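You operate a simulated robot arm through the tools that you are given. There is no shell and no other tool. Be economical: measure what you need, move in short steps, check, and stop when the job is done.

You are at the controls of a simulated robot arm. One attempt, no reset.

Task
Heat the iron to 190, iron the white edging on and rub it down with the padded block.
Fine: wait for the green lamp; rub while it is warm; iron on its stand and switched off, block back. Set down upright: iron.

The check looks at the end state, three seconds after you hand in, the way a careful person would. Anything else that was tipped, shoved, dropped, spilled or broken makes it a failure.

Robot
A 7-joint arm with a two-finger gripper, on a carriage that runs on a rail from [1203, 0] to [-1177, 0] (x, y) and turns from -132 to 201 degrees about z. Base frame: it is fixed where the carriage stands at the start and does not move with it; the origin is on the floor, on the carriage's upright axis, x ahead of it, y to its left, z up; the surface under the hand at the start is at about z = 900. Lengths are in mm, angles in degrees, forces in N, time in s.
Its first joint turns from -149.0 to 149.0 degrees. Places, roughly: beige edging [1250, 750, 1000]; blue edging [1250, 750, 1000]; control box [800, 600, 900]; iron dial [700, 600, 1000]; iron switch [800, 600, 1000]; top of the iron stand [800, 500, 900]; white edging [1250, 500, 1000]; white offcut (29x4x10 cm) [1200, 500, 900]. Payload 2.45 kg.
The tool frame sits at the grasp point between the pads (the TCP): z along the fingers, y along the line on which they close. The tips reach 26 mm beyond it. Largest opening 96 mm; the body of the gripper starts 69 mm behind the TCP.
Orientation is told as [roll, pitch, yaw] about the base's x, y, z axes, in that order, counted from this pose: with the fingers straight down and closing along the base's y, the tool's x points along the base's -x, its y along +y and its z along -z.

Tools
- The arm moves only by the tool apply_moves. Its argument "steps" is a list that holds one entry, the list of rows, each a list of 7 numbers: the shift along the base's x, y, z in mm, then the turn, a rotation vector about the base's x, y, z in rad, then the opening, from 0 (shut) to 1 (fully open). In form: [[[tx, ty, tz, rx, ry, rz, grip], ...]]. A call has 1 to 10 rows; each row is the pose to reach, as a shift and turn from the pose commanded when the call began. A row lasts 0.2 s, in which the tool goes at most 50 mm and 8.6 degrees; a call with a longer step from one row to the next is refused whole, and so is a gripper value outside its range. Where a pose cannot be reached the arm comes as near as it can. A force on the tool above 90 N (or 10 N above the force at the start of the call, whichever is more), or a blocked arm, ends the call early, and 0.2 s more pass. The fingers move at their own pace and stop on an object; they squeeze with about 27 N. The grip force told is the motor's: it shows also when the fingers shut on nothing. Time passes only in rows, and 0.2 s behind the last, so rows that repeat a pose let the fingers close. It gives the time, the measured TCP pose, the force on the tool (base axes), the opening and the grip force at its end, in the units of the frame above (readings bear some noise), with the torque about the TCP (base axes, N m) and any sound that the robot's microphone picked up.
- Cameras (640 x 400 px; columns grow to the right, rows downward): "scene" is now at [26.1, 223, 1682]; the picture's right is [0.57, -0.82, 0.00], its down [-0.44, -0.31, -0.84] and it looks along [0.69, 0.48, -0.54] (base axes); focal length 292 px, centre (320, 200). "wrist" rides on the gripper at [82, 3, -98] in the tool frame; the picture's right is [-0.04, 1.00, 0.00], its down [-0.73, -0.03, -0.68] and it looks along [-0.68, -0.03, 0.73] (tool axes); focal length 256 px, centre (320, 200). There is no depth. A picture from a camera that has moved, and an enlarged one, comes with that camera's place and axes in the base frame and with its lens. The place of the scene camera against the robot may be out by one fixed shift of up to 12 mm in any direction.
- snapshot(camera): a new picture of that camera. No time passes.
- lift_body(by): slides the trunk up (or, below 0, down) by that many mm; the arm and the scene camera ride with it, the base frame stays. It gives what a move gives, with no picture.
- steer(legs): drives the robot by 1 to 6 legs, each [ahead, left, turn to the left] in mm, mm and degrees, along the robot's own axes; the way and the turn of a leg run together, so that a leg with both is an arc; at most 1500 mm and 180 degrees a leg. The arm and the cameras ride along, it lands a little off, and it stops where it bumps. It keeps to its track: a leg is cut to what the track allows. It gives what a move gives.
- aim_head(pan, tilt): turns the head with the scene camera to pan (to the left, within 155 degrees either way) and tilt (down, from -29 to 69), counted from straight ahead of the robot. It gives what a move gives.
- zoom(camera, box): a new picture of the part [left, top, right, bottom] of that camera's present view, enlarged. No time passes.
- finish_job(): hands the job in; it is judged then, once.

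Work in short steps. Places have to be worked out from the pictures, the camera data and where the tool is seen: move nearer, look again, correct. Check each grasp and each placing, and mend what went wrong. You have 120 turns and 78 pictures in all, those below and enlarged ones among them. Open the gripper and draw the arm clear of the work before you hand the job in, unless the task says otherwise; then end with one line.

The tools are called after "Emit:" as a command line: name --argument value ..., lists and objects as JSON in quotes. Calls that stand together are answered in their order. apply_moves: Moves the arm, as the interface text tells. Its arguments: {"type":"object","properties":{"steps":{"type":"array"}},"required":["steps"]} The other tools are called the same way: lift_body (by) slides the trunk up or down; steer (legs) drives the base; aim_head (pan, tilt) turns the head that bears the scene camera; snapshot (camera) takes a picture; zoom (camera, box) takes an enlarged picture of a part of a camera's view; finish_job () hands the job in.

At the start:

```text
t: 0.0
position: [758.0, 509.9, 1287.3]
tool_rot: [0.1, 0.0, 0.0]
contact_force: [0.4, -0.4, 0.2]
moment: [0.02, 0.0, -0.03]
finger_gap: 96.1
gripper_force: 0.1
trunk travel left (down, up): [-675.0, 35.0]
robot x, y, heading: [0.6, -1.4, 0.1]
head pan, tilt: [34.9, 32.5]
```

scene: 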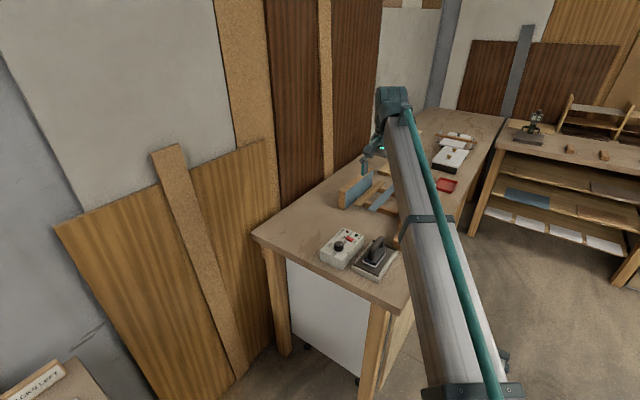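
wrist: 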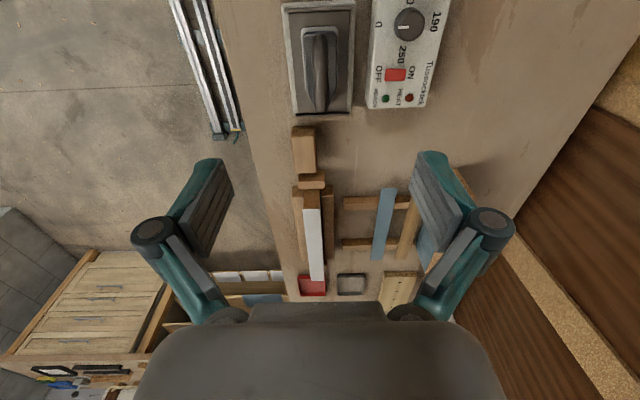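

The scene shows a bench with the iron, control box, white edging and offcut. I zoom in on the wrist and scene views to read the details.

Emit:
zoom --camera "wrist" --box '[240, 0, 480, 150]'

Emit:
zoom --camera "wrist" --box '[240, 110, 480, 310]'

Emit:
zoom --camera "scene" --box '[300, 110, 500, 290]'

```text
2.67 times, centred on (360, 75) of wrist
camera zoom: at [676.0, 513.1, 1386.7], right [0.04, 1.0, 0.0], down [0.73, -0.03, 0.68], along [0.68, -0.03, -0.73], focal length 683 px, centre (213, 533)
```

zoom: 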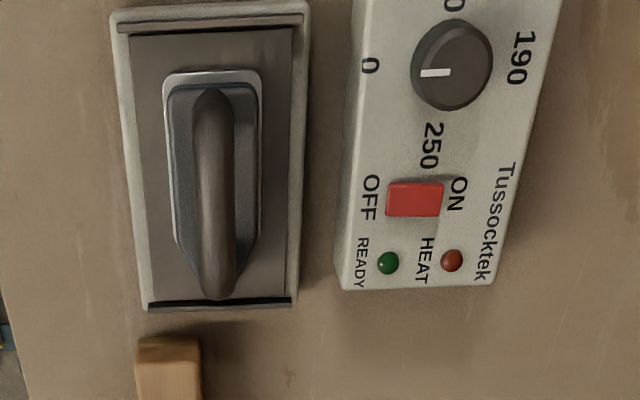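

```text
2.00 times, centred on (360, 210) of wrist
camera zoom: at [676.0, 513.1, 1386.7], right [0.04, 1.0, 0.0], down [0.73, -0.03, 0.68], along [0.68, -0.03, -0.73], focal length 512 px, centre (240, 180)
```

zoom: 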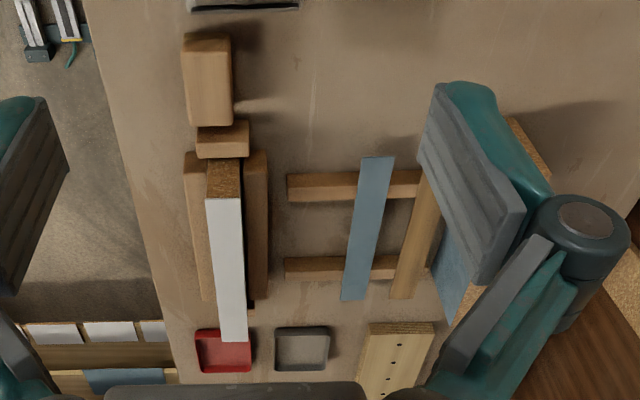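

```text
2.22 times, centred on (400, 200) of scene
camera zoom: at [26.1, 223.0, 1682.0], right [0.57, -0.82, 0.0], down [-0.44, -0.31, -0.84], along [0.69, 0.48, -0.54], focal length 650 px, centre (142, 200)
```

zoom: 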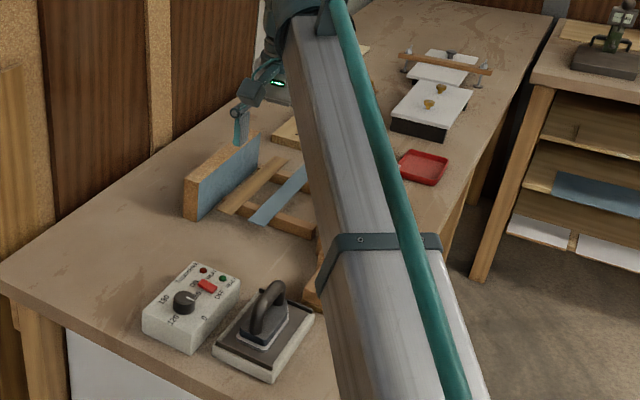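

Iron handle is around (787, 508), and the dial points at 0. I move lower and back to see the control box and iron closely.

Emit:
apply_moves --steps '[[[-31, 18, -27, 0, 0, 0, 1], [-62, 36, -54, 0, 0, 0, 1], [-93, 54, -81, 0, 0, 0, 1], [-124, 72, -108, 0, 0, 0, 1], [-150, 80, -125, 0, 0, 0, 1]]]'

Emit:
snapshot --camera "wrist"

Emit:
zoom --camera "scene" --box '[300, 110, 500, 290]'

```text
t: 1.2
position: [608.2, 590.8, 1165.0]
tool_rot: [0.0, 0.1, -0.1]
contact_force: [-0.2, 0.1, 0.1]
moment: [0.02, -0.01, 0.01]
finger_gap: 96.0
gripper_force: 0.0
trunk travel left (down, up): [-675.0, 35.0]
robot x, y, heading: [-1.7, -4.6, 0.2]
head pan, tilt: [34.9, 32.5]
```

```text
72 pictures are left
camera wrist: at [526.4, 593.8, 1263.1], right [0.04, 1.0, 0.0], down [0.73, -0.03, 0.68], along [0.68, -0.03, -0.73], focal length 256 px, centre (320, 200)
```

wrist: 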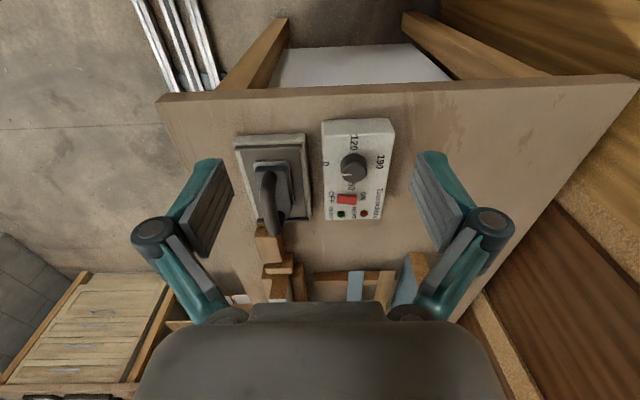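

```text
2.22 times, centred on (400, 200) of scene
camera zoom: at [25.8, 223.0, 1682.1], right [0.57, -0.82, 0.0], down [-0.44, -0.31, -0.84], along [0.69, 0.48, -0.54], focal length 650 px, centre (142, 200)
```

zoom: 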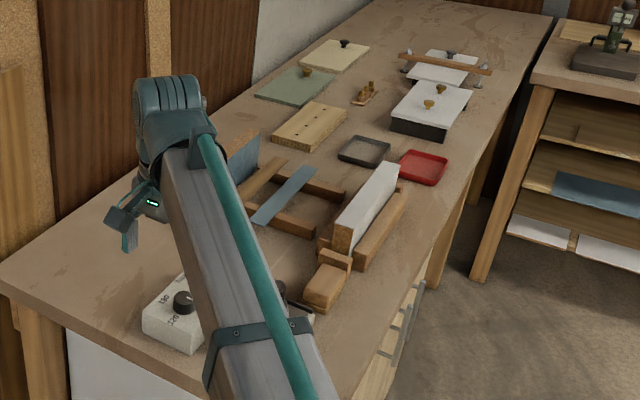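

The control box is in view; I enlarge it.

Emit:
zoom --camera "wrist" --box '[220, 110, 420, 235]'

Emit:
zoom --camera "scene" --box '[370, 150, 450, 220]'

```text
3.20 times, centred on (320, 172) of wrist
camera zoom: at [526.4, 593.8, 1263.1], right [0.04, 1.0, 0.0], down [0.73, -0.03, 0.68], along [0.68, -0.03, -0.73], focal length 819 px, centre (320, 288)
```

zoom: 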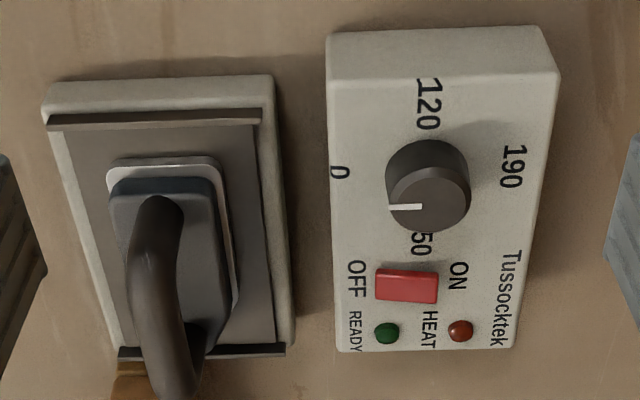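

```text
5.71 times, centred on (410, 185) of scene
camera zoom: at [25.8, 223.0, 1682.1], right [0.57, -0.82, 0.0], down [-0.44, -0.31, -0.84], along [0.69, 0.48, -0.54], focal length 1671 px, centre (-194, 286)
```

zoom: 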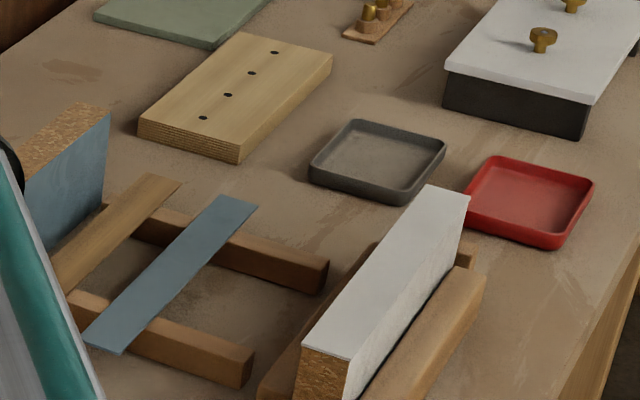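

The knob is about at (743, 632, 975), and it must turn clockwise about 180° from 0 to 190. I pre-turn the tool +84° while going above it.

Emit:
apply_moves --steps '[[[13, 4, -11, 0, 0, 0.146, 0.7], [27, 8, -23, 0, 0, 0.293, 0.7], [40, 12, -34, 0, 0, 0.44, 0.7], [54, 16, -46, 0, 0, 0.586, 0.7], [67, 20, -57, 0, 0, 0.733, 0.7], [81, 24, -69, 0, 0, 0.88, 0.7], [94, 28, -75, 0, 0, 1.026, 0.7], [108, 32, -85, 0, 0, 1.173, 0.7], [121, 36, -90, 0, 0, 1.32, 0.7], [135, 41, -95, 0, 0, 1.466, 0.7]]]'

Emit:
snapshot --camera "wrist"

Emit:
zoom --camera "scene" --box '[310, 200, 430, 290]'

```text
t: 3.4
position: [744.4, 633.3, 1067.6]
tool_rot: [0.0, -0.1, 84.2]
contact_force: [-0.2, -0.2, 0.6]
moment: [0.02, 0.02, -0.02]
finger_gap: 67.1
gripper_force: 0.0
trunk travel left (down, up): [-675.0, 35.0]
robot x, y, heading: [-0.3, -3.3, 0.2]
head pan, tilt: [34.9, 32.5]
```

```text
68 pictures are left
camera wrist: at [731.8, 550.5, 1166.8], right [-0.99, 0.14, 0.0], down [0.1, 0.73, 0.68], along [0.1, 0.67, -0.73], focal length 256 px, centre (320, 200)
```

wrist: 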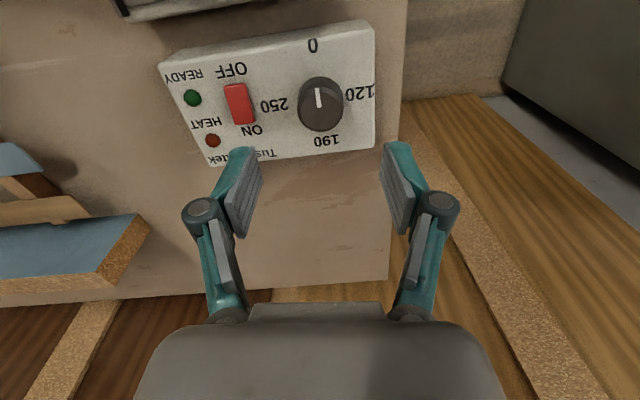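

```text
4.44 times, centred on (370, 245) of scene
camera zoom: at [26.4, 223.1, 1682.0], right [0.57, -0.82, 0.0], down [-0.44, -0.31, -0.84], along [0.69, 0.48, -0.54], focal length 1300 px, centre (98, 0)
```

zoom: 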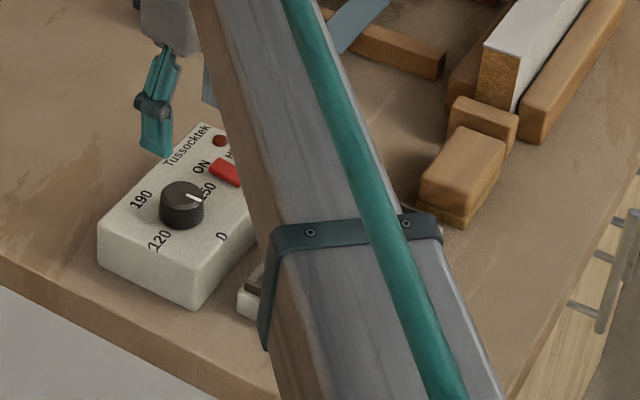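

Three views agree on the knob at (743.5, 631), with its top near 973 and the box face near 947. I descend so the tips are at 955 and close.

Emit:
apply_moves --steps '[[[0, -2, -40, 0, 0, 0, 0.65], [0, -2, -70, 0, 0, 0, 0.65], [0, -2, -86, 0, 0, 0, 0.65], [0, -2, -86, 0, 0, 0, 0.65], [0, -2, -86, 0, 0, 0, 0], [0, -2, -86, 0, 0, 0, 0], [0, -2, -86, 0, 0, 0, 0]]]'

Emit:
snapshot --camera "wrist"

```text
t: 5.0
position: [742.3, 628.8, 982.3]
tool_rot: [0.1, 0.0, 84.0]
contact_force: [3.3, 0.8, 1.3]
moment: [0.14, -0.39, -0.08]
finger_gap: 37.2
gripper_force: 45.3
trunk travel left (down, up): [-675.0, 35.0]
robot x, y, heading: [-0.6, -0.9, 0.1]
head pan, tilt: [34.9, 32.5]
```

```text
66 pictures are left
camera wrist: at [731.0, 548.1, 1080.9], right [-0.99, 0.14, 0.0], down [0.11, 0.73, 0.68], along [0.1, 0.67, -0.73], focal length 256 px, centre (320, 200)
```

wrist: 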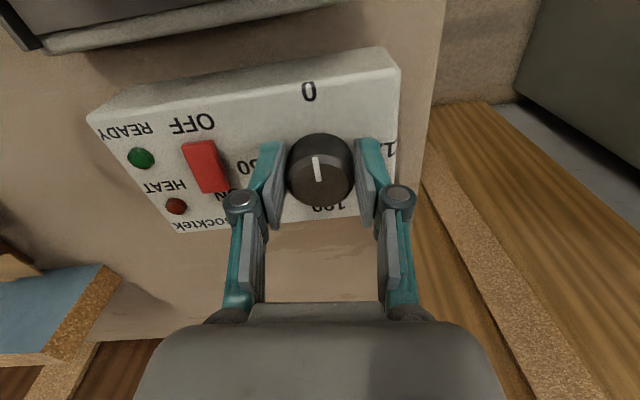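

The knob is gripped (37 mm). I turn it clockwise.

Emit:
apply_moves --steps '[[[0, 0, 0, 0, 0, -0.146, 0], [0, 0, 0, 0, 0, -0.293, 0], [0, 0, 0, 0, 0, -0.44, 0], [0, 0, 0, 0, 0, -0.586, 0], [0, 0, 0, 0, 0, -0.733, 0], [0, 0, 0, 0, 0, -0.88, 0], [0, 0, 0, 0, 0, -1.026, 0], [0, 0, 0, 0, 0, -1.173, 0], [0, 0, 0, 0, 0, -1.32, 0], [0, 0, 0, 0, 0, -1.466, 0]]]'

Emit:
snapshot --camera "wrist"

```text
t: 7.2
position: [740.1, 634.0, 981.0]
tool_rot: [0.2, 0.1, 0.1]
contact_force: [-18.6, 22.3, 0.2]
moment: [-0.09, -0.19, 0.07]
finger_gap: 37.1
gripper_force: 44.8
trunk travel left (down, up): [-675.0, 35.0]
robot x, y, heading: [0.9, -1.4, -0.2]
head pan, tilt: [34.9, 32.5]
```

```text
65 pictures are left
camera wrist: at [657.7, 636.1, 1081.2], right [0.04, 1.0, 0.0], down [0.73, -0.03, 0.68], along [0.68, -0.02, -0.74], focal length 256 px, centre (320, 200)
```

wrist: 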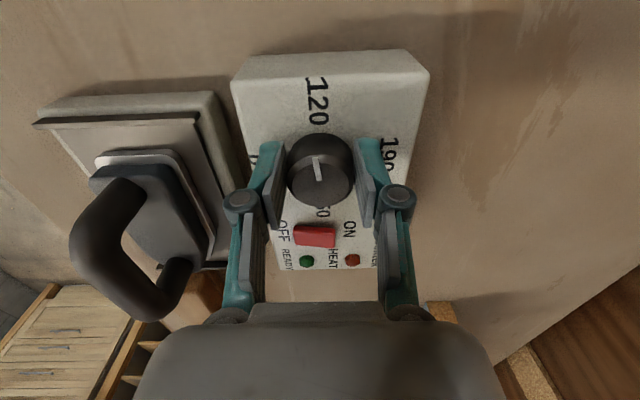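

The pointer turned 84° with the tool, but there is a ~29 N side load. I shift slightly toward the knob centre and keep turning.

Emit:
apply_moves --steps '[[[-3, 4, 0, 0, 0, 0, 0], [-3, 4, 0, 0, 0, -0.146, 0], [-3, 4, 0, 0, 0, -0.293, 0], [-3, 4, 0, 0, 0, -0.44, 0], [-3, 4, 0, 0, 0, -0.586, 0], [-3, 4, 0, 0, 0, -0.733, 0], [-3, 4, 0, 0, 0, -0.88, 0], [-3, 4, 0, 0, 0, -1.026, 0], [-3, 4, 0, 0, 0, -1.173, 0], [-3, 4, 0, 0, 0, -1.32, 0]]]'

Emit:
snapshot --camera "wrist"

```text
t: 9.4
position: [742.9, 638.0, 981.4]
tool_rot: [0.6, 0.3, -75.7]
contact_force: [16.9, 36.3, 21.3]
moment: [0.37, -0.41, 0.08]
finger_gap: 37.3
gripper_force: 44.9
trunk travel left (down, up): [-675.0, 35.0]
robot x, y, heading: [0.9, -2.4, -0.0]
head pan, tilt: [34.9, 32.5]
```

```text
64 pictures are left
camera wrist: at [724.3, 716.3, 1081.3], right [0.98, 0.21, 0.01], down [0.15, -0.72, 0.68], along [0.15, -0.66, -0.74], focal length 256 px, centre (320, 200)
```

wrist: 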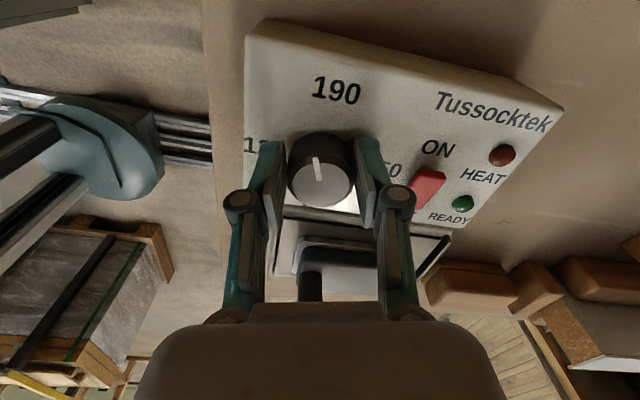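

Turned 160° so far, with the label 190 about 20° further. I finish the turn while relaxing the side load.

Emit:
apply_moves --steps '[[[2, 4, 0, 0, 0, -0.1, 0], [3, 5, 0, 0, 0, -0.2, 0], [3, 5, 0, 0, 0, -0.3, 0], [3, 5, 0, 0, 0, -0.349, 0], [3, 5, 0, 0, 0, -0.349, 0]]]'

Emit:
snapshot --camera "wrist"

```text
t: 10.6
position: [744.2, 639.0, 983.3]
tool_rot: [0.2, 0.0, -95.8]
contact_force: [9.3, 10.3, 12.4]
moment: [0.98, -0.76, 0.06]
finger_gap: 37.1
gripper_force: 44.8
trunk travel left (down, up): [-675.0, 35.0]
robot x, y, heading: [-2.1, 2.1, -0.2]
head pan, tilt: [34.9, 32.5]
```

```text
63 pictures are left
camera wrist: at [754.8, 717.9, 1080.8], right [0.99, -0.14, 0.0], down [-0.1, -0.73, 0.68], along [-0.09, -0.67, -0.73], focal length 256 px, centre (320, 200)
```

wrist: 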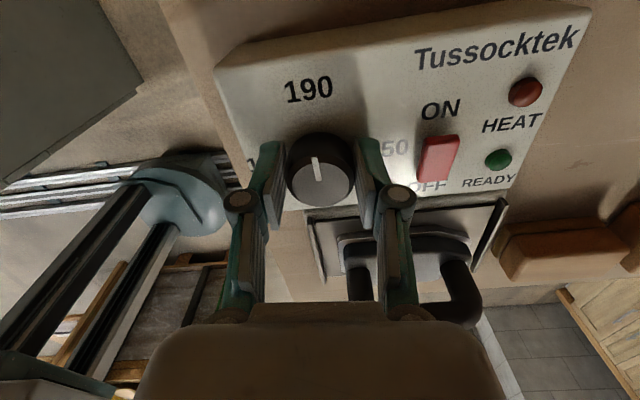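

Total turn is 179.8°. I release, rise, and turn the tool back to check the pointer.

Emit:
apply_moves --steps '[[[0, 0, 0, 0, 0, 0, 0.6], [0, 0, 0, 0, 0, 0, 0.6], [0, 0, 40, 0, 0, 0.0, 0.6], [-10, 0, 80, 0, 0, 0.14, 0.6], [-25, 0, 110, 0, 0, 0.28, 0.6], [-45, 0, 130, 0, 0, 0.42, 0.6], [-65, 0, 150, 0, 0, 0.56, 0.6], [-85, 0, 160, 0, 0, 0.7, 0.6], [-105, 0, 160, 0, 0, 0.84, 0.6], [-125, 0, 160, 0, 0, 0.98, 0.6]]]'

Emit:
apply_moves --steps '[[[0, 0, 0, 0, 0, 0.14, 0.6], [0, 0, 0, 0, 0, 0.28, 0.6], [0, 0, 0, 0, 0, 0.42, 0.6], [0, 0, 0, 0, 0, 0.56, 0.6], [0, 0, 0, 0, 0, 0.692, 0.6]]]'

Emit:
zoom --camera "wrist" --box '[200, 50, 440, 200]'

```text
t: 12.8
position: [617.2, 637.5, 1142.5]
tool_rot: [-0.1, 0.0, -39.3]
contact_force: [-0.4, -0.4, -0.1]
moment: [0.01, 0.0, -0.01]
finger_gap: 57.7
gripper_force: 0.0
trunk travel left (down, up): [-675.0, 35.0]
robot x, y, heading: [2.2, -1.4, -0.0]
head pan, tilt: [34.9, 32.5]
```

```text
t: 14.0
position: [617.7, 637.8, 1141.6]
tool_rot: [-0.1, 0.1, 0.3]
contact_force: [0.0, 0.8, -0.5]
moment: [0.0, 0.0, -0.01]
finger_gap: 57.6
gripper_force: 0.0
trunk travel left (down, up): [-675.0, 35.0]
robot x, y, heading: [-0.2, -1.5, 0.1]
head pan, tilt: [34.9, 32.5]
```

```text
2.67 times, centred on (320, 125) of wrist
camera zoom: at [535.9, 640.8, 1240.8], right [0.03, 1.0, 0.0], down [0.73, -0.03, 0.68], along [0.68, -0.02, -0.73], focal length 683 px, centre (320, 400)
```

zoom: 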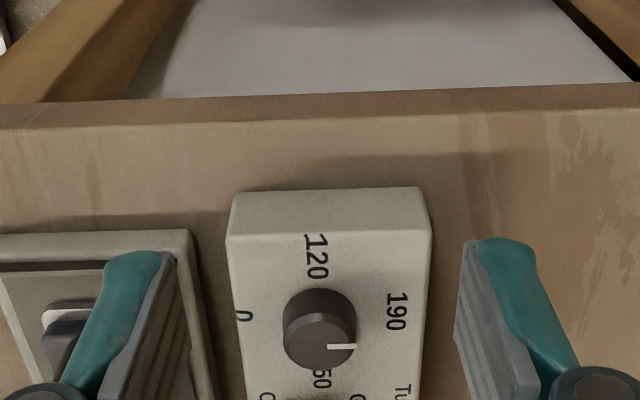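

The pointer now sits on 190. Next the rocker switch at about (811, 626, 955): I close the fingers and go above its ON half (y ≈ 638).

Emit:
apply_moves --steps '[[[40, 0, -15, 0, 0, 0, 0], [80, 0, -30, 0, 0, 0, 0], [120, 0, -50, 0, 0, 0, 0], [150, 0, -80, 0, 0, 0, 0], [180, 1, -110, 0, 0, 0, 0], [194, 1, -128, 0, 0, 0, 0], [194, 1, -140, 0, 0, 0, 0]]]'

Emit:
snapshot --camera "wrist"

Emit:
zoom --camera "scene" --box '[310, 200, 410, 275]'

```text
t: 15.6
position: [811.5, 638.6, 1001.8]
tool_rot: [0.0, 0.0, 0.2]
contact_force: [-0.4, -0.2, -1.4]
moment: [0.01, 0.0, 0.0]
finger_gap: 0.2
gripper_force: 27.0
trunk travel left (down, up): [-675.0, 35.0]
robot x, y, heading: [3.2, -2.7, -0.0]
head pan, tilt: [34.9, 32.5]
```

```text
61 pictures are left
camera wrist: at [729.9, 641.5, 1100.2], right [0.04, 1.0, 0.0], down [0.73, -0.03, 0.68], along [0.68, -0.03, -0.73], focal length 256 px, centre (320, 200)
```

wrist: 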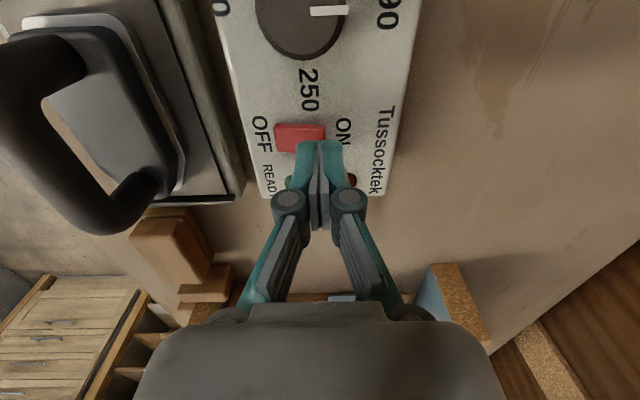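

```text
5.33 times, centred on (360, 238) of scene
camera zoom: at [26.2, 223.1, 1682.0], right [0.57, -0.82, 0.0], down [-0.44, -0.31, -0.84], along [0.69, 0.48, -0.54], focal length 1560 px, centre (107, 0)
```

zoom: 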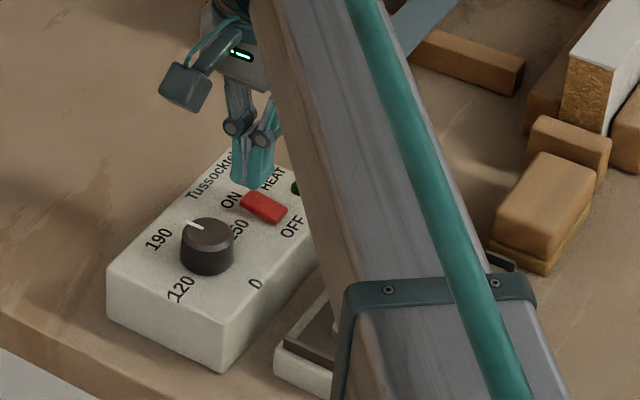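

The tip lines up with the switch's ON half. I press down gently.

Emit:
apply_moves --steps '[[[0, 0, -8, 0, 0, 0, 0], [0, 0, -14, 0, 0, 0, 0], [0, 0, -18, 0, 0, 0, 0]]]'

Emit:
zoom --camera "scene" --box '[310, 200, 410, 275]'

```text
t: 16.4
position: [811.0, 639.7, 985.5]
tool_rot: [0.1, 0.0, 0.2]
contact_force: [0.3, 1.7, 3.7]
moment: [-0.01, 0.02, 0.01]
finger_gap: 0.1
gripper_force: 27.0
trunk travel left (down, up): [-675.0, 35.0]
robot x, y, heading: [0.8, 1.2, 0.1]
head pan, tilt: [34.9, 32.5]
```

```text
5.33 times, centred on (360, 238) of scene
camera zoom: at [25.8, 222.9, 1682.1], right [0.57, -0.82, 0.0], down [-0.44, -0.31, -0.84], along [0.69, 0.48, -0.54], focal length 1560 px, centre (107, 0)
```

zoom: 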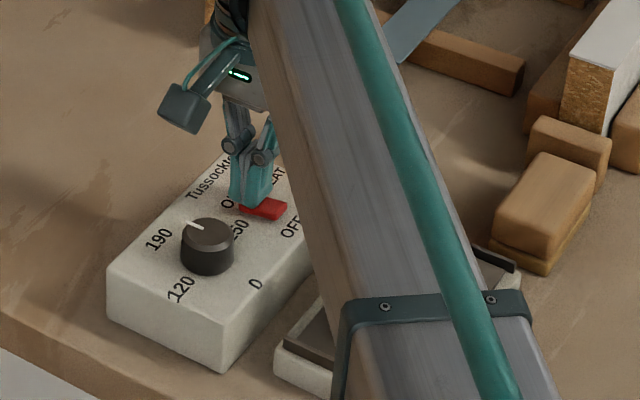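

Contact just began (≈3.7 N). I press a few mm further.

Emit:
apply_moves --steps '[[[0, 0, -3, 0, 0, 0, 0], [0, 0, -5, 0, 0, 0, 0], [0, 0, -7, 0, 0, 0, 0]]]'

Emit:
zoom --camera "wrist" --box '[220, 80, 420, 205]'

```text
t: 17.2
position: [812.0, 640.2, 984.4]
tool_rot: [0.4, -0.3, 0.3]
contact_force: [10.3, 10.5, 47.1]
moment: [-0.04, -0.08, 0.04]
finger_gap: 0.0
gripper_force: 27.4
trunk travel left (down, up): [-675.0, 35.0]
robot x, y, heading: [4.1, -1.5, 0.0]
head pan, tilt: [34.9, 32.5]
```

```text
3.20 times, centred on (320, 142) of wrist
camera zoom: at [728.8, 641.1, 1082.5], right [0.04, 1.0, 0.01], down [0.73, -0.03, 0.68], along [0.68, -0.02, -0.73], focal length 819 px, centre (320, 384)
```

zoom: 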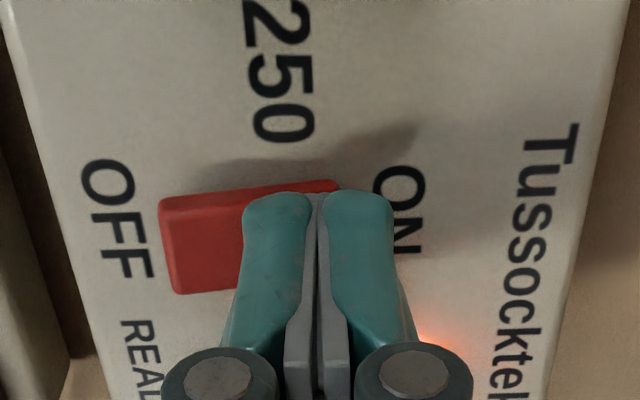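

The HEAT lamp glows, so the switch is on. I rise, then drive ahead to x≈550 so that the iron, block and strip are all within reach.

Emit:
apply_moves --steps '[[[0, 0, 40, 0, 0, 0, 0], [0, 0, 85, 0, 0, 0, 0.5], [0, 0, 130, 0, 0, 0, 1], [0, 0, 175, 0, 0, 0, 1], [-20, 0, 220, 0, 0, 0, 1]]]'

Emit:
steer --legs '[[550, 0, 0]]'

Emit:
snapshot --camera "scene"

Emit:
snapshot --camera "wrist"

```text
t: 18.4
position: [790.7, 639.6, 1197.0]
tool_rot: [0.0, 0.0, 0.2]
contact_force: [-0.7, 0.0, 0.5]
moment: [0.0, -0.05, 0.01]
finger_gap: 96.2
gripper_force: 0.1
trunk travel left (down, up): [-675.0, 35.0]
robot x, y, heading: [1.8, 1.3, -0.1]
head pan, tilt: [34.9, 32.5]
```

```text
t: 21.6
position: [1343.4, 641.1, 1195.6]
tool_rot: [0.0, 0.1, 0.1]
contact_force: [0.7, 0.2, -0.1]
moment: [0.04, 0.04, 0.02]
finger_gap: 96.0
gripper_force: 0.1
trunk travel left (down, up): [-675.0, 35.0]
robot x, y, heading: [549.3, -2.6, -0.0]
head pan, tilt: [34.9, 32.5]
```

```text
57 pictures are left
camera scene: at [577.4, 222.9, 1682.0], right [0.57, -0.82, 0.0], down [-0.44, -0.31, -0.84], along [0.69, 0.48, -0.54], focal length 292 px, centre (320, 200)
```

scene: 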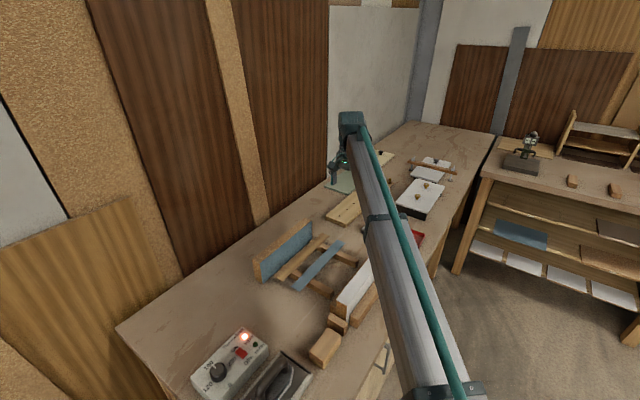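

```text
56 pictures are left
camera wrist: at [1261.8, 642.7, 1295.3], right [0.04, 1.0, 0.0], down [0.73, -0.03, 0.68], along [0.68, -0.03, -0.73], focal length 256 px, centre (320, 200)
```

wrist: 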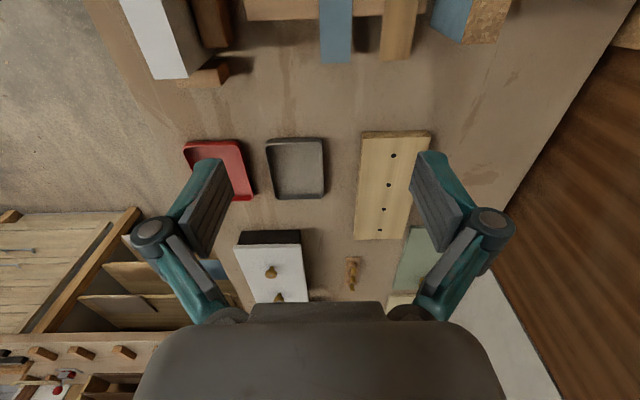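

Lamps are visible from the scene camera. I bring the wrist over to see the strip, block and iron.

Emit:
apply_moves --steps '[[[-40, -16, 8, 0, 0, 0, 1], [-80, -32, 16, 0, 0, 0, 1], [-120, -48, 24, 0, 0, 0, 1], [-160, -64, 32, 0, 0, 0, 1], [-200, -80, 40, 0, 0, 0, 1], [-240, -96, 48, 0, 0, 0, 1], [-280, -112, 56, 0, 0, 0, 1], [-320, -128, 60, 0, 0, 0, 1], [-360, -144, 60, 0, 0, 0, 1]]]'

Emit:
snapshot --camera "wrist"

Emit:
zoom --camera "scene" --box '[200, 220, 440, 400]'

```text
t: 23.6
position: [981.0, 496.4, 1254.7]
tool_rot: [0.3, -0.3, 0.2]
contact_force: [0.2, -0.9, -0.3]
moment: [0.01, -0.04, -0.02]
finger_gap: 95.9
gripper_force: 0.1
out of reach, approached as far as the arm can: row 9
trunk travel left (down, up): [-675.0, 35.0]
robot x, y, heading: [552.4, -0.7, 0.0]
head pan, tilt: [34.9, 32.5]
```

```text
55 pictures are left
camera wrist: at [899.1, 498.9, 1352.8], right [0.04, 1.0, 0.01], down [0.73, -0.03, 0.68], along [0.68, -0.02, -0.73], focal length 256 px, centre (320, 200)
```

wrist: 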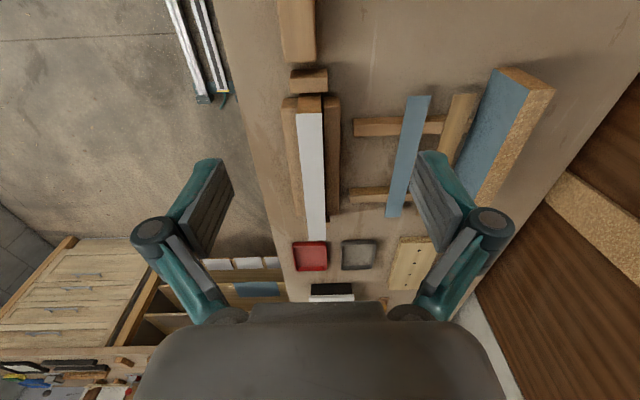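

```text
2.22 times, centred on (320, 310) of scene
camera zoom: at [576.3, 222.7, 1682.1], right [0.57, -0.82, 0.0], down [-0.44, -0.31, -0.84], along [0.69, 0.48, -0.54], focal length 650 px, centre (320, -44)
```

zoom: 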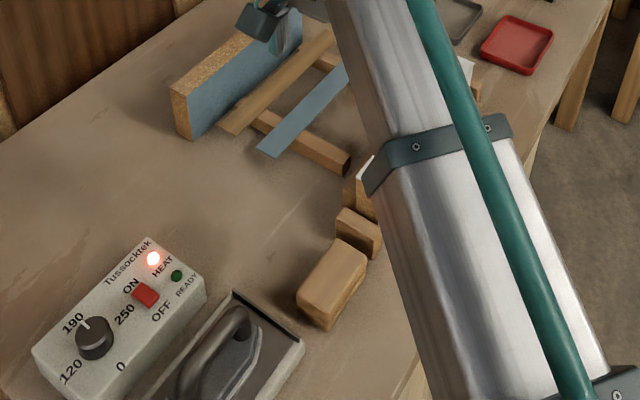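

The strip runs from about (1058, 482) to (1345, 478) at z≈1002. I move back over the iron for a close look at its handle.

Emit:
apply_moves --steps '[[[0, 0, -45, 0, 0, 0, 1], [-35, 2, -75, 0, 0, 0, 1], [-80, 4, -95, 0, 0, 0, 1], [-125, 6, -104, 0, 0, 0, 1], [-170, 8, -104, 0, 0, 0, 1], [-215, 10, -104, 0, 0, 0, 1], [-255, 12, -104, 0, 0, 0, 1]]]'

Emit:
snapshot --camera "wrist"

Emit:
zoom --camera "scene" --box '[160, 280, 400, 400]'

```text
t: 25.2
position: [728.1, 508.1, 1151.4]
tool_rot: [0.0, 0.0, 0.0]
contact_force: [-0.3, -0.2, 0.6]
moment: [0.01, -0.02, -0.02]
finger_gap: 96.4
gripper_force: 0.2
trunk travel left (down, up): [-675.0, 35.0]
robot x, y, heading: [551.5, -1.1, -0.1]
head pan, tilt: [34.9, 32.5]
```

```text
53 pictures are left
camera wrist: at [646.2, 510.9, 1250.1], right [0.04, 1.0, 0.0], down [0.73, -0.03, 0.68], along [0.68, -0.03, -0.73], focal length 256 px, centre (320, 200)
```

wrist: 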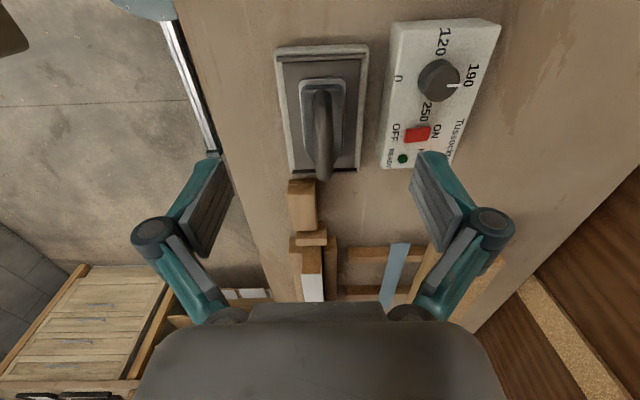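

```text
2.67 times, centred on (280, 340) of scene
camera zoom: at [576.4, 222.9, 1682.1], right [0.57, -0.82, 0.0], down [-0.44, -0.31, -0.84], along [0.69, 0.48, -0.54], focal length 780 px, centre (427, -173)
```

zoom: 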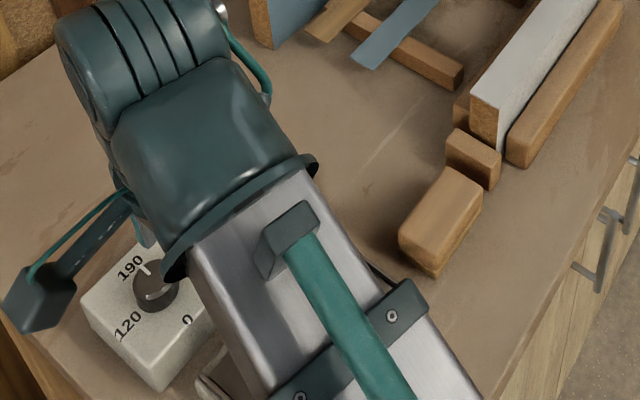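

Emit:
zoom --camera "wrist" --box '[240, 40, 480, 190]'

```text
2.67 times, centred on (360, 115) of wrist
camera zoom: at [646.2, 510.9, 1250.1], right [0.04, 1.0, 0.0], down [0.73, -0.03, 0.68], along [0.68, -0.03, -0.73], focal length 683 px, centre (213, 427)
```

zoom: 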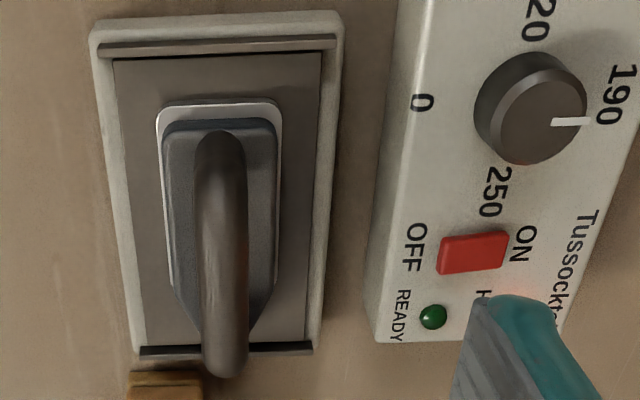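

The handle bar is centred near (800, 508.5), its top at about z 1008. I come down over it with the fingers wide open and then look.

Emit:
apply_moves --steps '[[[40, 0, -20, 0, 0, 0, 1], [72, 0.5, -55, 0, 0, 0, 1], [72, 0.5, -100, 0, 0, 0, 1], [72, 0.5, -135, 0, 0, 0, 1], [72, 0.5, -152, 0, 0, 0, 1], [72, 0.5, -152, 0, 0, 0, 1]]]'

Emit:
snapshot --camera "wrist"

Emit:
snapshot --camera "scene"

```text
t: 26.6
position: [801.2, 509.4, 997.4]
tool_rot: [0.1, 0.0, 0.2]
contact_force: [-0.1, -0.1, 0.4]
moment: [-0.02, 0.02, 0.0]
finger_gap: 95.8
gripper_force: 0.2
trunk travel left (down, up): [-675.0, 35.0]
robot x, y, heading: [548.5, 4.3, -0.2]
head pan, tilt: [34.9, 32.5]
```

```text
50 pictures are left
camera wrist: at [718.7, 511.8, 1096.2], right [0.04, 1.0, 0.0], down [0.73, -0.03, 0.68], along [0.68, -0.02, -0.73], focal length 256 px, centre (320, 200)
```

wrist: 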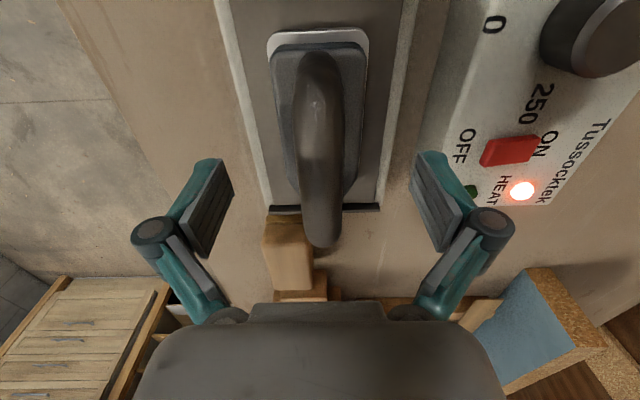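

```text
49 pictures are left
camera scene: at [576.9, 222.9, 1682.0], right [0.57, -0.82, 0.0], down [-0.44, -0.31, -0.84], along [0.69, 0.48, -0.54], focal length 292 px, centre (320, 200)
```

scene: 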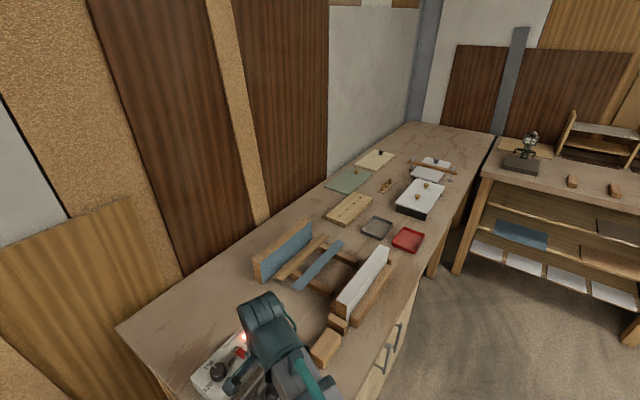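

The handle lies centred between the pads. HEAT is still lit and READY is dark, so I wait.

Emit:
apply_moves --steps '[[[0, 0, 0, 0, 0, 0, 1], [0, 0, 0, 0, 0, 0, 1], [0, 0, 0, 0, 0, 0, 1], [0, 0, 0, 0, 0, 0, 1], [0, 0, 0, 0, 0, 0, 1], [0, 0, 0, 0, 0, 0, 1], [0, 0, 0, 0, 0, 0, 1], [0, 0, 0, 0, 0, 0, 1], [0, 0, 0, 0, 0, 0, 1], [0, 0, 0, 0, 0, 0, 1]]]'

Emit:
apply_moves --steps '[[[0, 0, 0, 0, 0, 0, 1], [0, 0, 0, 0, 0, 0, 1], [0, 0, 0, 0, 0, 0, 1], [0, 0, 0, 0, 0, 0, 1], [0, 0, 0, 0, 0, 0, 1], [0, 0, 0, 0, 0, 0, 1], [0, 0, 0, 0, 0, 0, 1], [0, 0, 0, 0, 0, 0, 1], [0, 0, 0, 0, 0, 0, 1], [0, 0, 0, 0, 0, 0, 1]]]'

Emit:
apply_moves --steps '[[[0, 0, 0, 0, 0, 0, 1], [0, 0, 0, 0, 0, 0, 1], [0, 0, 0, 0, 0, 0, 1], [0, 0, 0, 0, 0, 0, 1], [0, 0, 0, 0, 0, 0, 1], [0, 0, 0, 0, 0, 0, 1], [0, 0, 0, 0, 0, 0, 1], [0, 0, 0, 0, 0, 0, 1], [0, 0, 0, 0, 0, 0, 1], [0, 0, 0, 0, 0, 0, 1]]]'

Emit:
apply_moves --steps '[[[0, 0, 0, 0, 0, 0, 1], [0, 0, 0, 0, 0, 0, 1], [0, 0, 0, 0, 0, 0, 1], [0, 0, 0, 0, 0, 0, 1], [0, 0, 0, 0, 0, 0, 1], [0, 0, 0, 0, 0, 0, 1], [0, 0, 0, 0, 0, 0, 1], [0, 0, 0, 0, 0, 0, 1], [0, 0, 0, 0, 0, 0, 1], [0, 0, 0, 0, 0, 0, 1]]]'

Emit:
zoom --camera "wrist" --box '[420, 100, 600, 212]'

```text
t: 28.8
position: [800.8, 508.4, 996.8]
tool_rot: [0.0, -0.1, 0.2]
contact_force: [-0.2, -0.2, -0.6]
moment: [0.01, 0.05, -0.01]
finger_gap: 95.6
gripper_force: 0.0
trunk travel left (down, up): [-675.0, 35.0]
robot x, y, heading: [550.9, 1.3, -0.4]
head pan, tilt: [34.9, 32.5]
```

```text
t: 31.0
position: [800.9, 509.2, 997.9]
tool_rot: [0.0, 0.0, 0.3]
contact_force: [-0.1, 0.5, 0.2]
moment: [0.01, -0.02, -0.03]
finger_gap: 96.2
gripper_force: 0.0
trunk travel left (down, up): [-675.0, 35.0]
robot x, y, heading: [547.3, -2.5, 0.0]
head pan, tilt: [34.9, 32.5]
```

```text
t: 33.2
position: [800.3, 508.5, 998.3]
tool_rot: [0.1, 0.0, 0.3]
contact_force: [0.0, -0.4, 0.3]
moment: [0.02, 0.0, -0.01]
finger_gap: 95.7
gripper_force: 0.1
trunk travel left (down, up): [-675.0, 35.0]
robot x, y, heading: [549.3, -0.5, 0.0]
head pan, tilt: [34.9, 32.5]
```

```text
t: 35.4
position: [800.7, 509.6, 998.3]
tool_rot: [0.0, 0.0, 0.2]
contact_force: [-0.6, 0.6, -0.3]
moment: [-0.04, -0.01, -0.01]
finger_gap: 96.0
gripper_force: 0.0
trunk travel left (down, up): [-675.0, 35.0]
robot x, y, heading: [549.9, -1.6, 0.1]
head pan, tilt: [34.9, 32.5]
```

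```text
3.56 times, centred on (510, 156) of wrist
camera zoom: at [718.7, 511.8, 1096.5], right [0.04, 1.0, 0.0], down [0.73, -0.03, 0.68], along [0.68, -0.03, -0.73], focal length 910 px, centre (-356, 356)
```

zoom: 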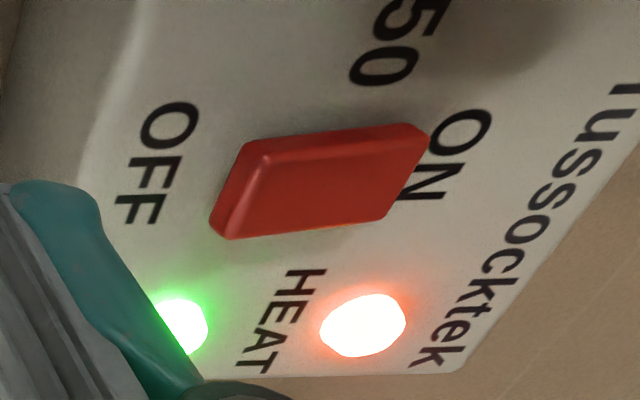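

READY is green. I close on the handle and lift straight up.

Emit:
apply_moves --steps '[[[0, 0, 0, 0, 0, 0, 0], [0, 0, 0, 0, 0, 0, 0], [0, 0, 0, 0, 0, 0, 0], [0, 0, 0, 0, 0, 0, 0], [0, 0, 6, 0, 0, 0, 0], [0, 0, 20, 0, 0, 0, 0], [0, 0, 45, 0, 0, 0, 0], [0, 0, 45, 0, 0, 0, 0]]]'

Emit:
snapshot --camera "wrist"

```text
t: 37.2
position: [801.0, 509.2, 1042.3]
tool_rot: [0.0, 0.0, 0.2]
contact_force: [0.2, -0.7, -8.0]
moment: [0.0, 0.03, 0.01]
finger_gap: 20.5
gripper_force: 26.9
trunk travel left (down, up): [-675.0, 35.0]
robot x, y, heading: [549.5, 0.6, -0.1]
head pan, tilt: [34.9, 32.5]
```

```text
47 pictures are left
camera wrist: at [719.3, 512.3, 1141.5], right [0.04, 1.0, 0.0], down [0.73, -0.03, 0.68], along [0.68, -0.03, -0.73], focal length 256 px, centre (320, 200)
```

wrist: 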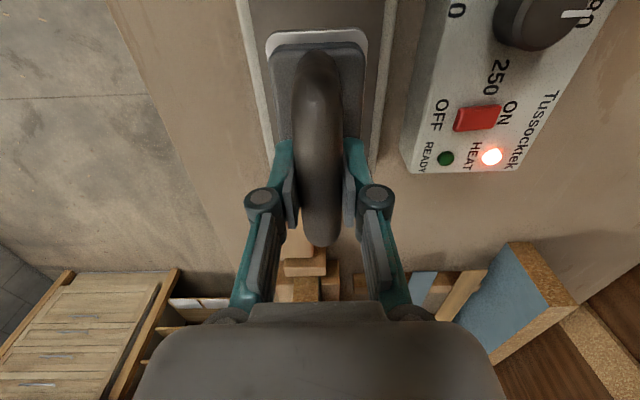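

The iron is held (8 N), but READY has gone dark again. I hold here a moment and recheck the lamp.

Emit:
apply_moves --steps '[[[0, 0, 0, 0, 0, 0, 0], [0, 0, 0, 0, 0, 0, 0], [0, 0, 0, 0, 0, 0, 0], [0, 0, 0, 0, 0, 0, 0], [0, 0, 0, 0, 0, 0, 0], [0, 0, 0, 0, 0, 0, 0], [0, 0, 0, 0, 0, 0, 0], [0, 0, 0, 0, 0, 0, 0], [0, 0, 0, 0, 0, 0, 0], [0, 0, 0, 0, 0, 0, 0]]]'

Emit:
snapshot --camera "wrist"

```text
t: 39.4
position: [801.8, 510.8, 1043.0]
tool_rot: [0.0, 0.0, 0.3]
contact_force: [0.5, -0.1, -7.1]
moment: [0.0, 0.02, -0.02]
finger_gap: 20.6
gripper_force: 26.5
trunk travel left (down, up): [-675.0, 35.0]
robot x, y, heading: [548.8, -2.3, 0.2]
head pan, tilt: [34.9, 32.5]
```

```text
46 pictures are left
camera wrist: at [719.3, 512.4, 1141.3], right [0.04, 1.0, 0.0], down [0.73, -0.03, 0.68], along [0.68, -0.03, -0.73], focal length 256 px, centre (320, 200)
```

wrist: 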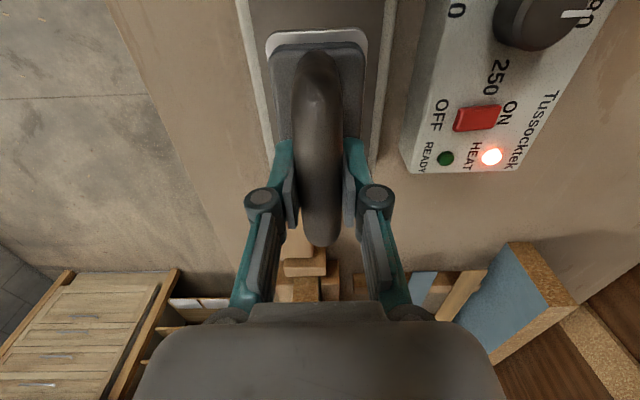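

Still dark; I wait longer and check again.

Emit:
apply_moves --steps '[[[0, 0, 0, 0, 0, 0, 0], [0, 0, 0, 0, 0, 0, 0], [0, 0, 0, 0, 0, 0, 0], [0, 0, 0, 0, 0, 0, 0], [0, 0, 0, 0, 0, 0, 0], [0, 0, 0, 0, 0, 0, 0], [0, 0, 0, 0, 0, 0, 0], [0, 0, 0, 0, 0, 0, 0], [0, 0, 0, 0, 0, 0, 0], [0, 0, 0, 0, 0, 0, 0]]]'

Emit:
apply_moves --steps '[[[0, 0, 0, 0, 0, 0, 0], [0, 0, 0, 0, 0, 0, 0], [0, 0, 0, 0, 0, 0, 0], [0, 0, 0, 0, 0, 0, 0], [0, 0, 0, 0, 0, 0, 0], [0, 0, 0, 0, 0, 0, 0], [0, 0, 0, 0, 0, 0, 0], [0, 0, 0, 0, 0, 0, 0], [0, 0, 0, 0, 0, 0, 0], [0, 0, 0, 0, 0, 0, 0]]]'

Emit:
snapshot --camera "wrist"

```text
t: 41.6
position: [801.4, 508.9, 1042.7]
tool_rot: [0.0, 0.0, 0.1]
contact_force: [0.0, -0.8, -7.3]
moment: [0.0, 0.04, -0.01]
finger_gap: 20.4
gripper_force: 27.0
trunk travel left (down, up): [-675.0, 35.0]
robot x, y, heading: [552.2, 0.3, 0.0]
head pan, tilt: [34.9, 32.5]
```

```text
t: 43.8
position: [801.5, 509.4, 1043.2]
tool_rot: [0.0, -0.1, 0.2]
contact_force: [-0.4, 0.0, -7.1]
moment: [-0.04, -0.01, 0.01]
finger_gap: 20.4
gripper_force: 26.9
trunk travel left (down, up): [-675.0, 35.0]
robot x, y, heading: [548.0, -3.4, 0.2]
head pan, tilt: [34.9, 32.5]
```

```text
45 pictures are left
camera wrist: at [719.3, 512.4, 1141.3], right [0.04, 1.0, 0.0], down [0.73, -0.03, 0.68], along [0.68, -0.03, -0.73], focal length 256 px, centre (320, 200)
```

wrist: 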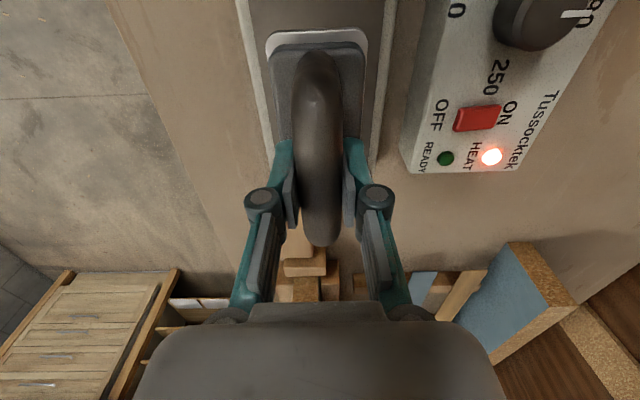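

It seems the iron heats only while on its stand. I lower it back and wait there for READY, still holding it.

Emit:
apply_moves --steps '[[[0, 0, -25, 0, 0, 0, 0], [0, 0, -40, 0, 0, 0, 0], [0, 0, -45.5, 0, 0, 0, 0], [0, 0, -45.5, 0, 0, 0, 0], [0, 0, -45.5, 0, 0, 0, 0], [0, 0, -45.5, 0, 0, 0, 0], [0, 0, -45.5, 0, 0, 0, 0], [0, 0, -45.5, 0, 0, 0, 0], [0, 0, -45.5, 0, 0, 0, 0], [0, 0, -45.5, 0, 0, 0, 0]]]'

Emit:
snapshot --camera "wrist"

```text
t: 46.0
position: [801.3, 509.9, 996.8]
tool_rot: [0.1, -0.1, 0.3]
contact_force: [3.2, 6.1, 12.4]
moment: [0.02, 0.03, -0.03]
finger_gap: 20.5
gripper_force: 27.0
trunk travel left (down, up): [-675.0, 35.0]
robot x, y, heading: [550.8, 1.8, 0.3]
head pan, tilt: [34.9, 32.5]
```

```text
44 pictures are left
camera wrist: at [719.4, 512.1, 1096.5], right [0.04, 1.0, 0.0], down [0.73, -0.03, 0.68], along [0.68, -0.02, -0.73], focal length 256 px, centre (320, 200)
```

wrist: 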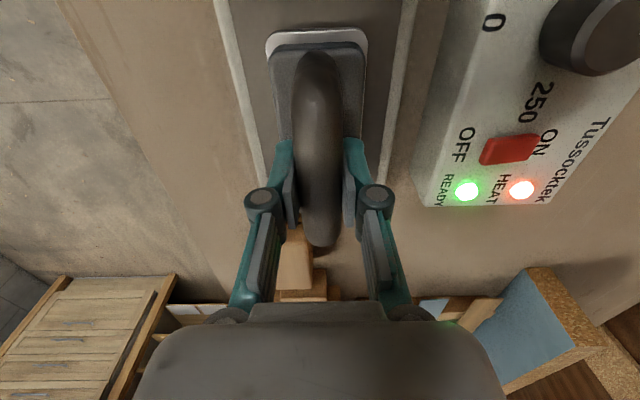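

READY is green on the stand. I let it settle another second, then lift and carry it over to the start of the strip.

Emit:
apply_moves --steps '[[[0, 0, 0, 0, 0, 0, 0], [0, 0, 0, 0, 0, 0, 0], [0, 0, 0, 0, 0, 0, 0], [0, 0, 0, 0, 0, 0, 0], [0, 0, 0, 0, 0, 0, 0], [0, 0, 0, 0, 0, 0, 0]]]'

Emit:
apply_moves --steps '[[[0, 0, 40, 0, 0, 0, 0], [0, 0, 85, 0, 0, 0, 0], [30, -3, 115, 0, 0, 0, 0], [78, -8, 120, 0, 0, 0, 0], [126, -13, 120, 0, 0, 0, 0], [174, -18, 120, 0, 0, 0, 0], [222, -23, 120, 0, 0, 0, 0], [270, -28, 120, 0, 0, 0, 0], [300, -28, 115, 0, 0, 0, 0], [300, -28, 100, 0, 0, 0, 0]]]'

Emit:
snapshot --camera "scene"

Emit:
snapshot --camera "wrist"

```text
t: 47.4
position: [799.9, 509.8, 997.8]
tool_rot: [0.0, 0.0, 0.2]
contact_force: [4.9, 7.6, 16.6]
moment: [0.04, -0.07, 0.01]
finger_gap: 20.5
gripper_force: 26.9
trunk travel left (down, up): [-675.0, 35.0]
robot x, y, heading: [550.0, 0.6, -0.2]
head pan, tilt: [34.9, 32.5]
```

```text
t: 49.6
position: [1101.1, 483.2, 1096.5]
tool_rot: [0.0, 0.0, 0.2]
contact_force: [-0.1, 0.2, -6.7]
moment: [0.03, 0.0, -0.05]
finger_gap: 20.5
gripper_force: 26.9
trunk travel left (down, up): [-675.0, 35.0]
robot x, y, heading: [553.0, 0.9, -0.1]
head pan, tilt: [34.9, 32.5]
```

```text
43 pictures are left
camera scene: at [577.4, 223.5, 1682.0], right [0.57, -0.82, 0.0], down [-0.44, -0.31, -0.84], along [0.69, 0.48, -0.54], focal length 292 px, centre (320, 200)
```

scene: 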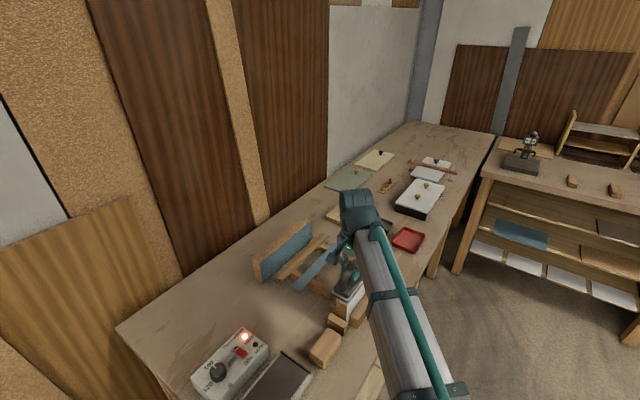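

```text
42 pictures are left
camera wrist: at [1019.4, 484.3, 1196.1], right [0.04, 1.0, 0.0], down [0.73, -0.03, 0.68], along [0.68, -0.03, -0.73], focal length 256 px, centre (320, 200)
```

wrist: 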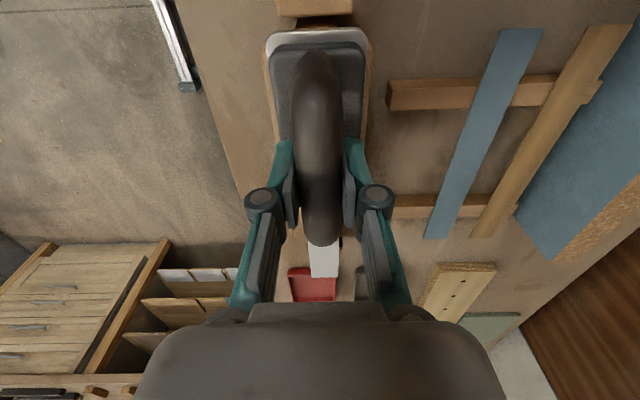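

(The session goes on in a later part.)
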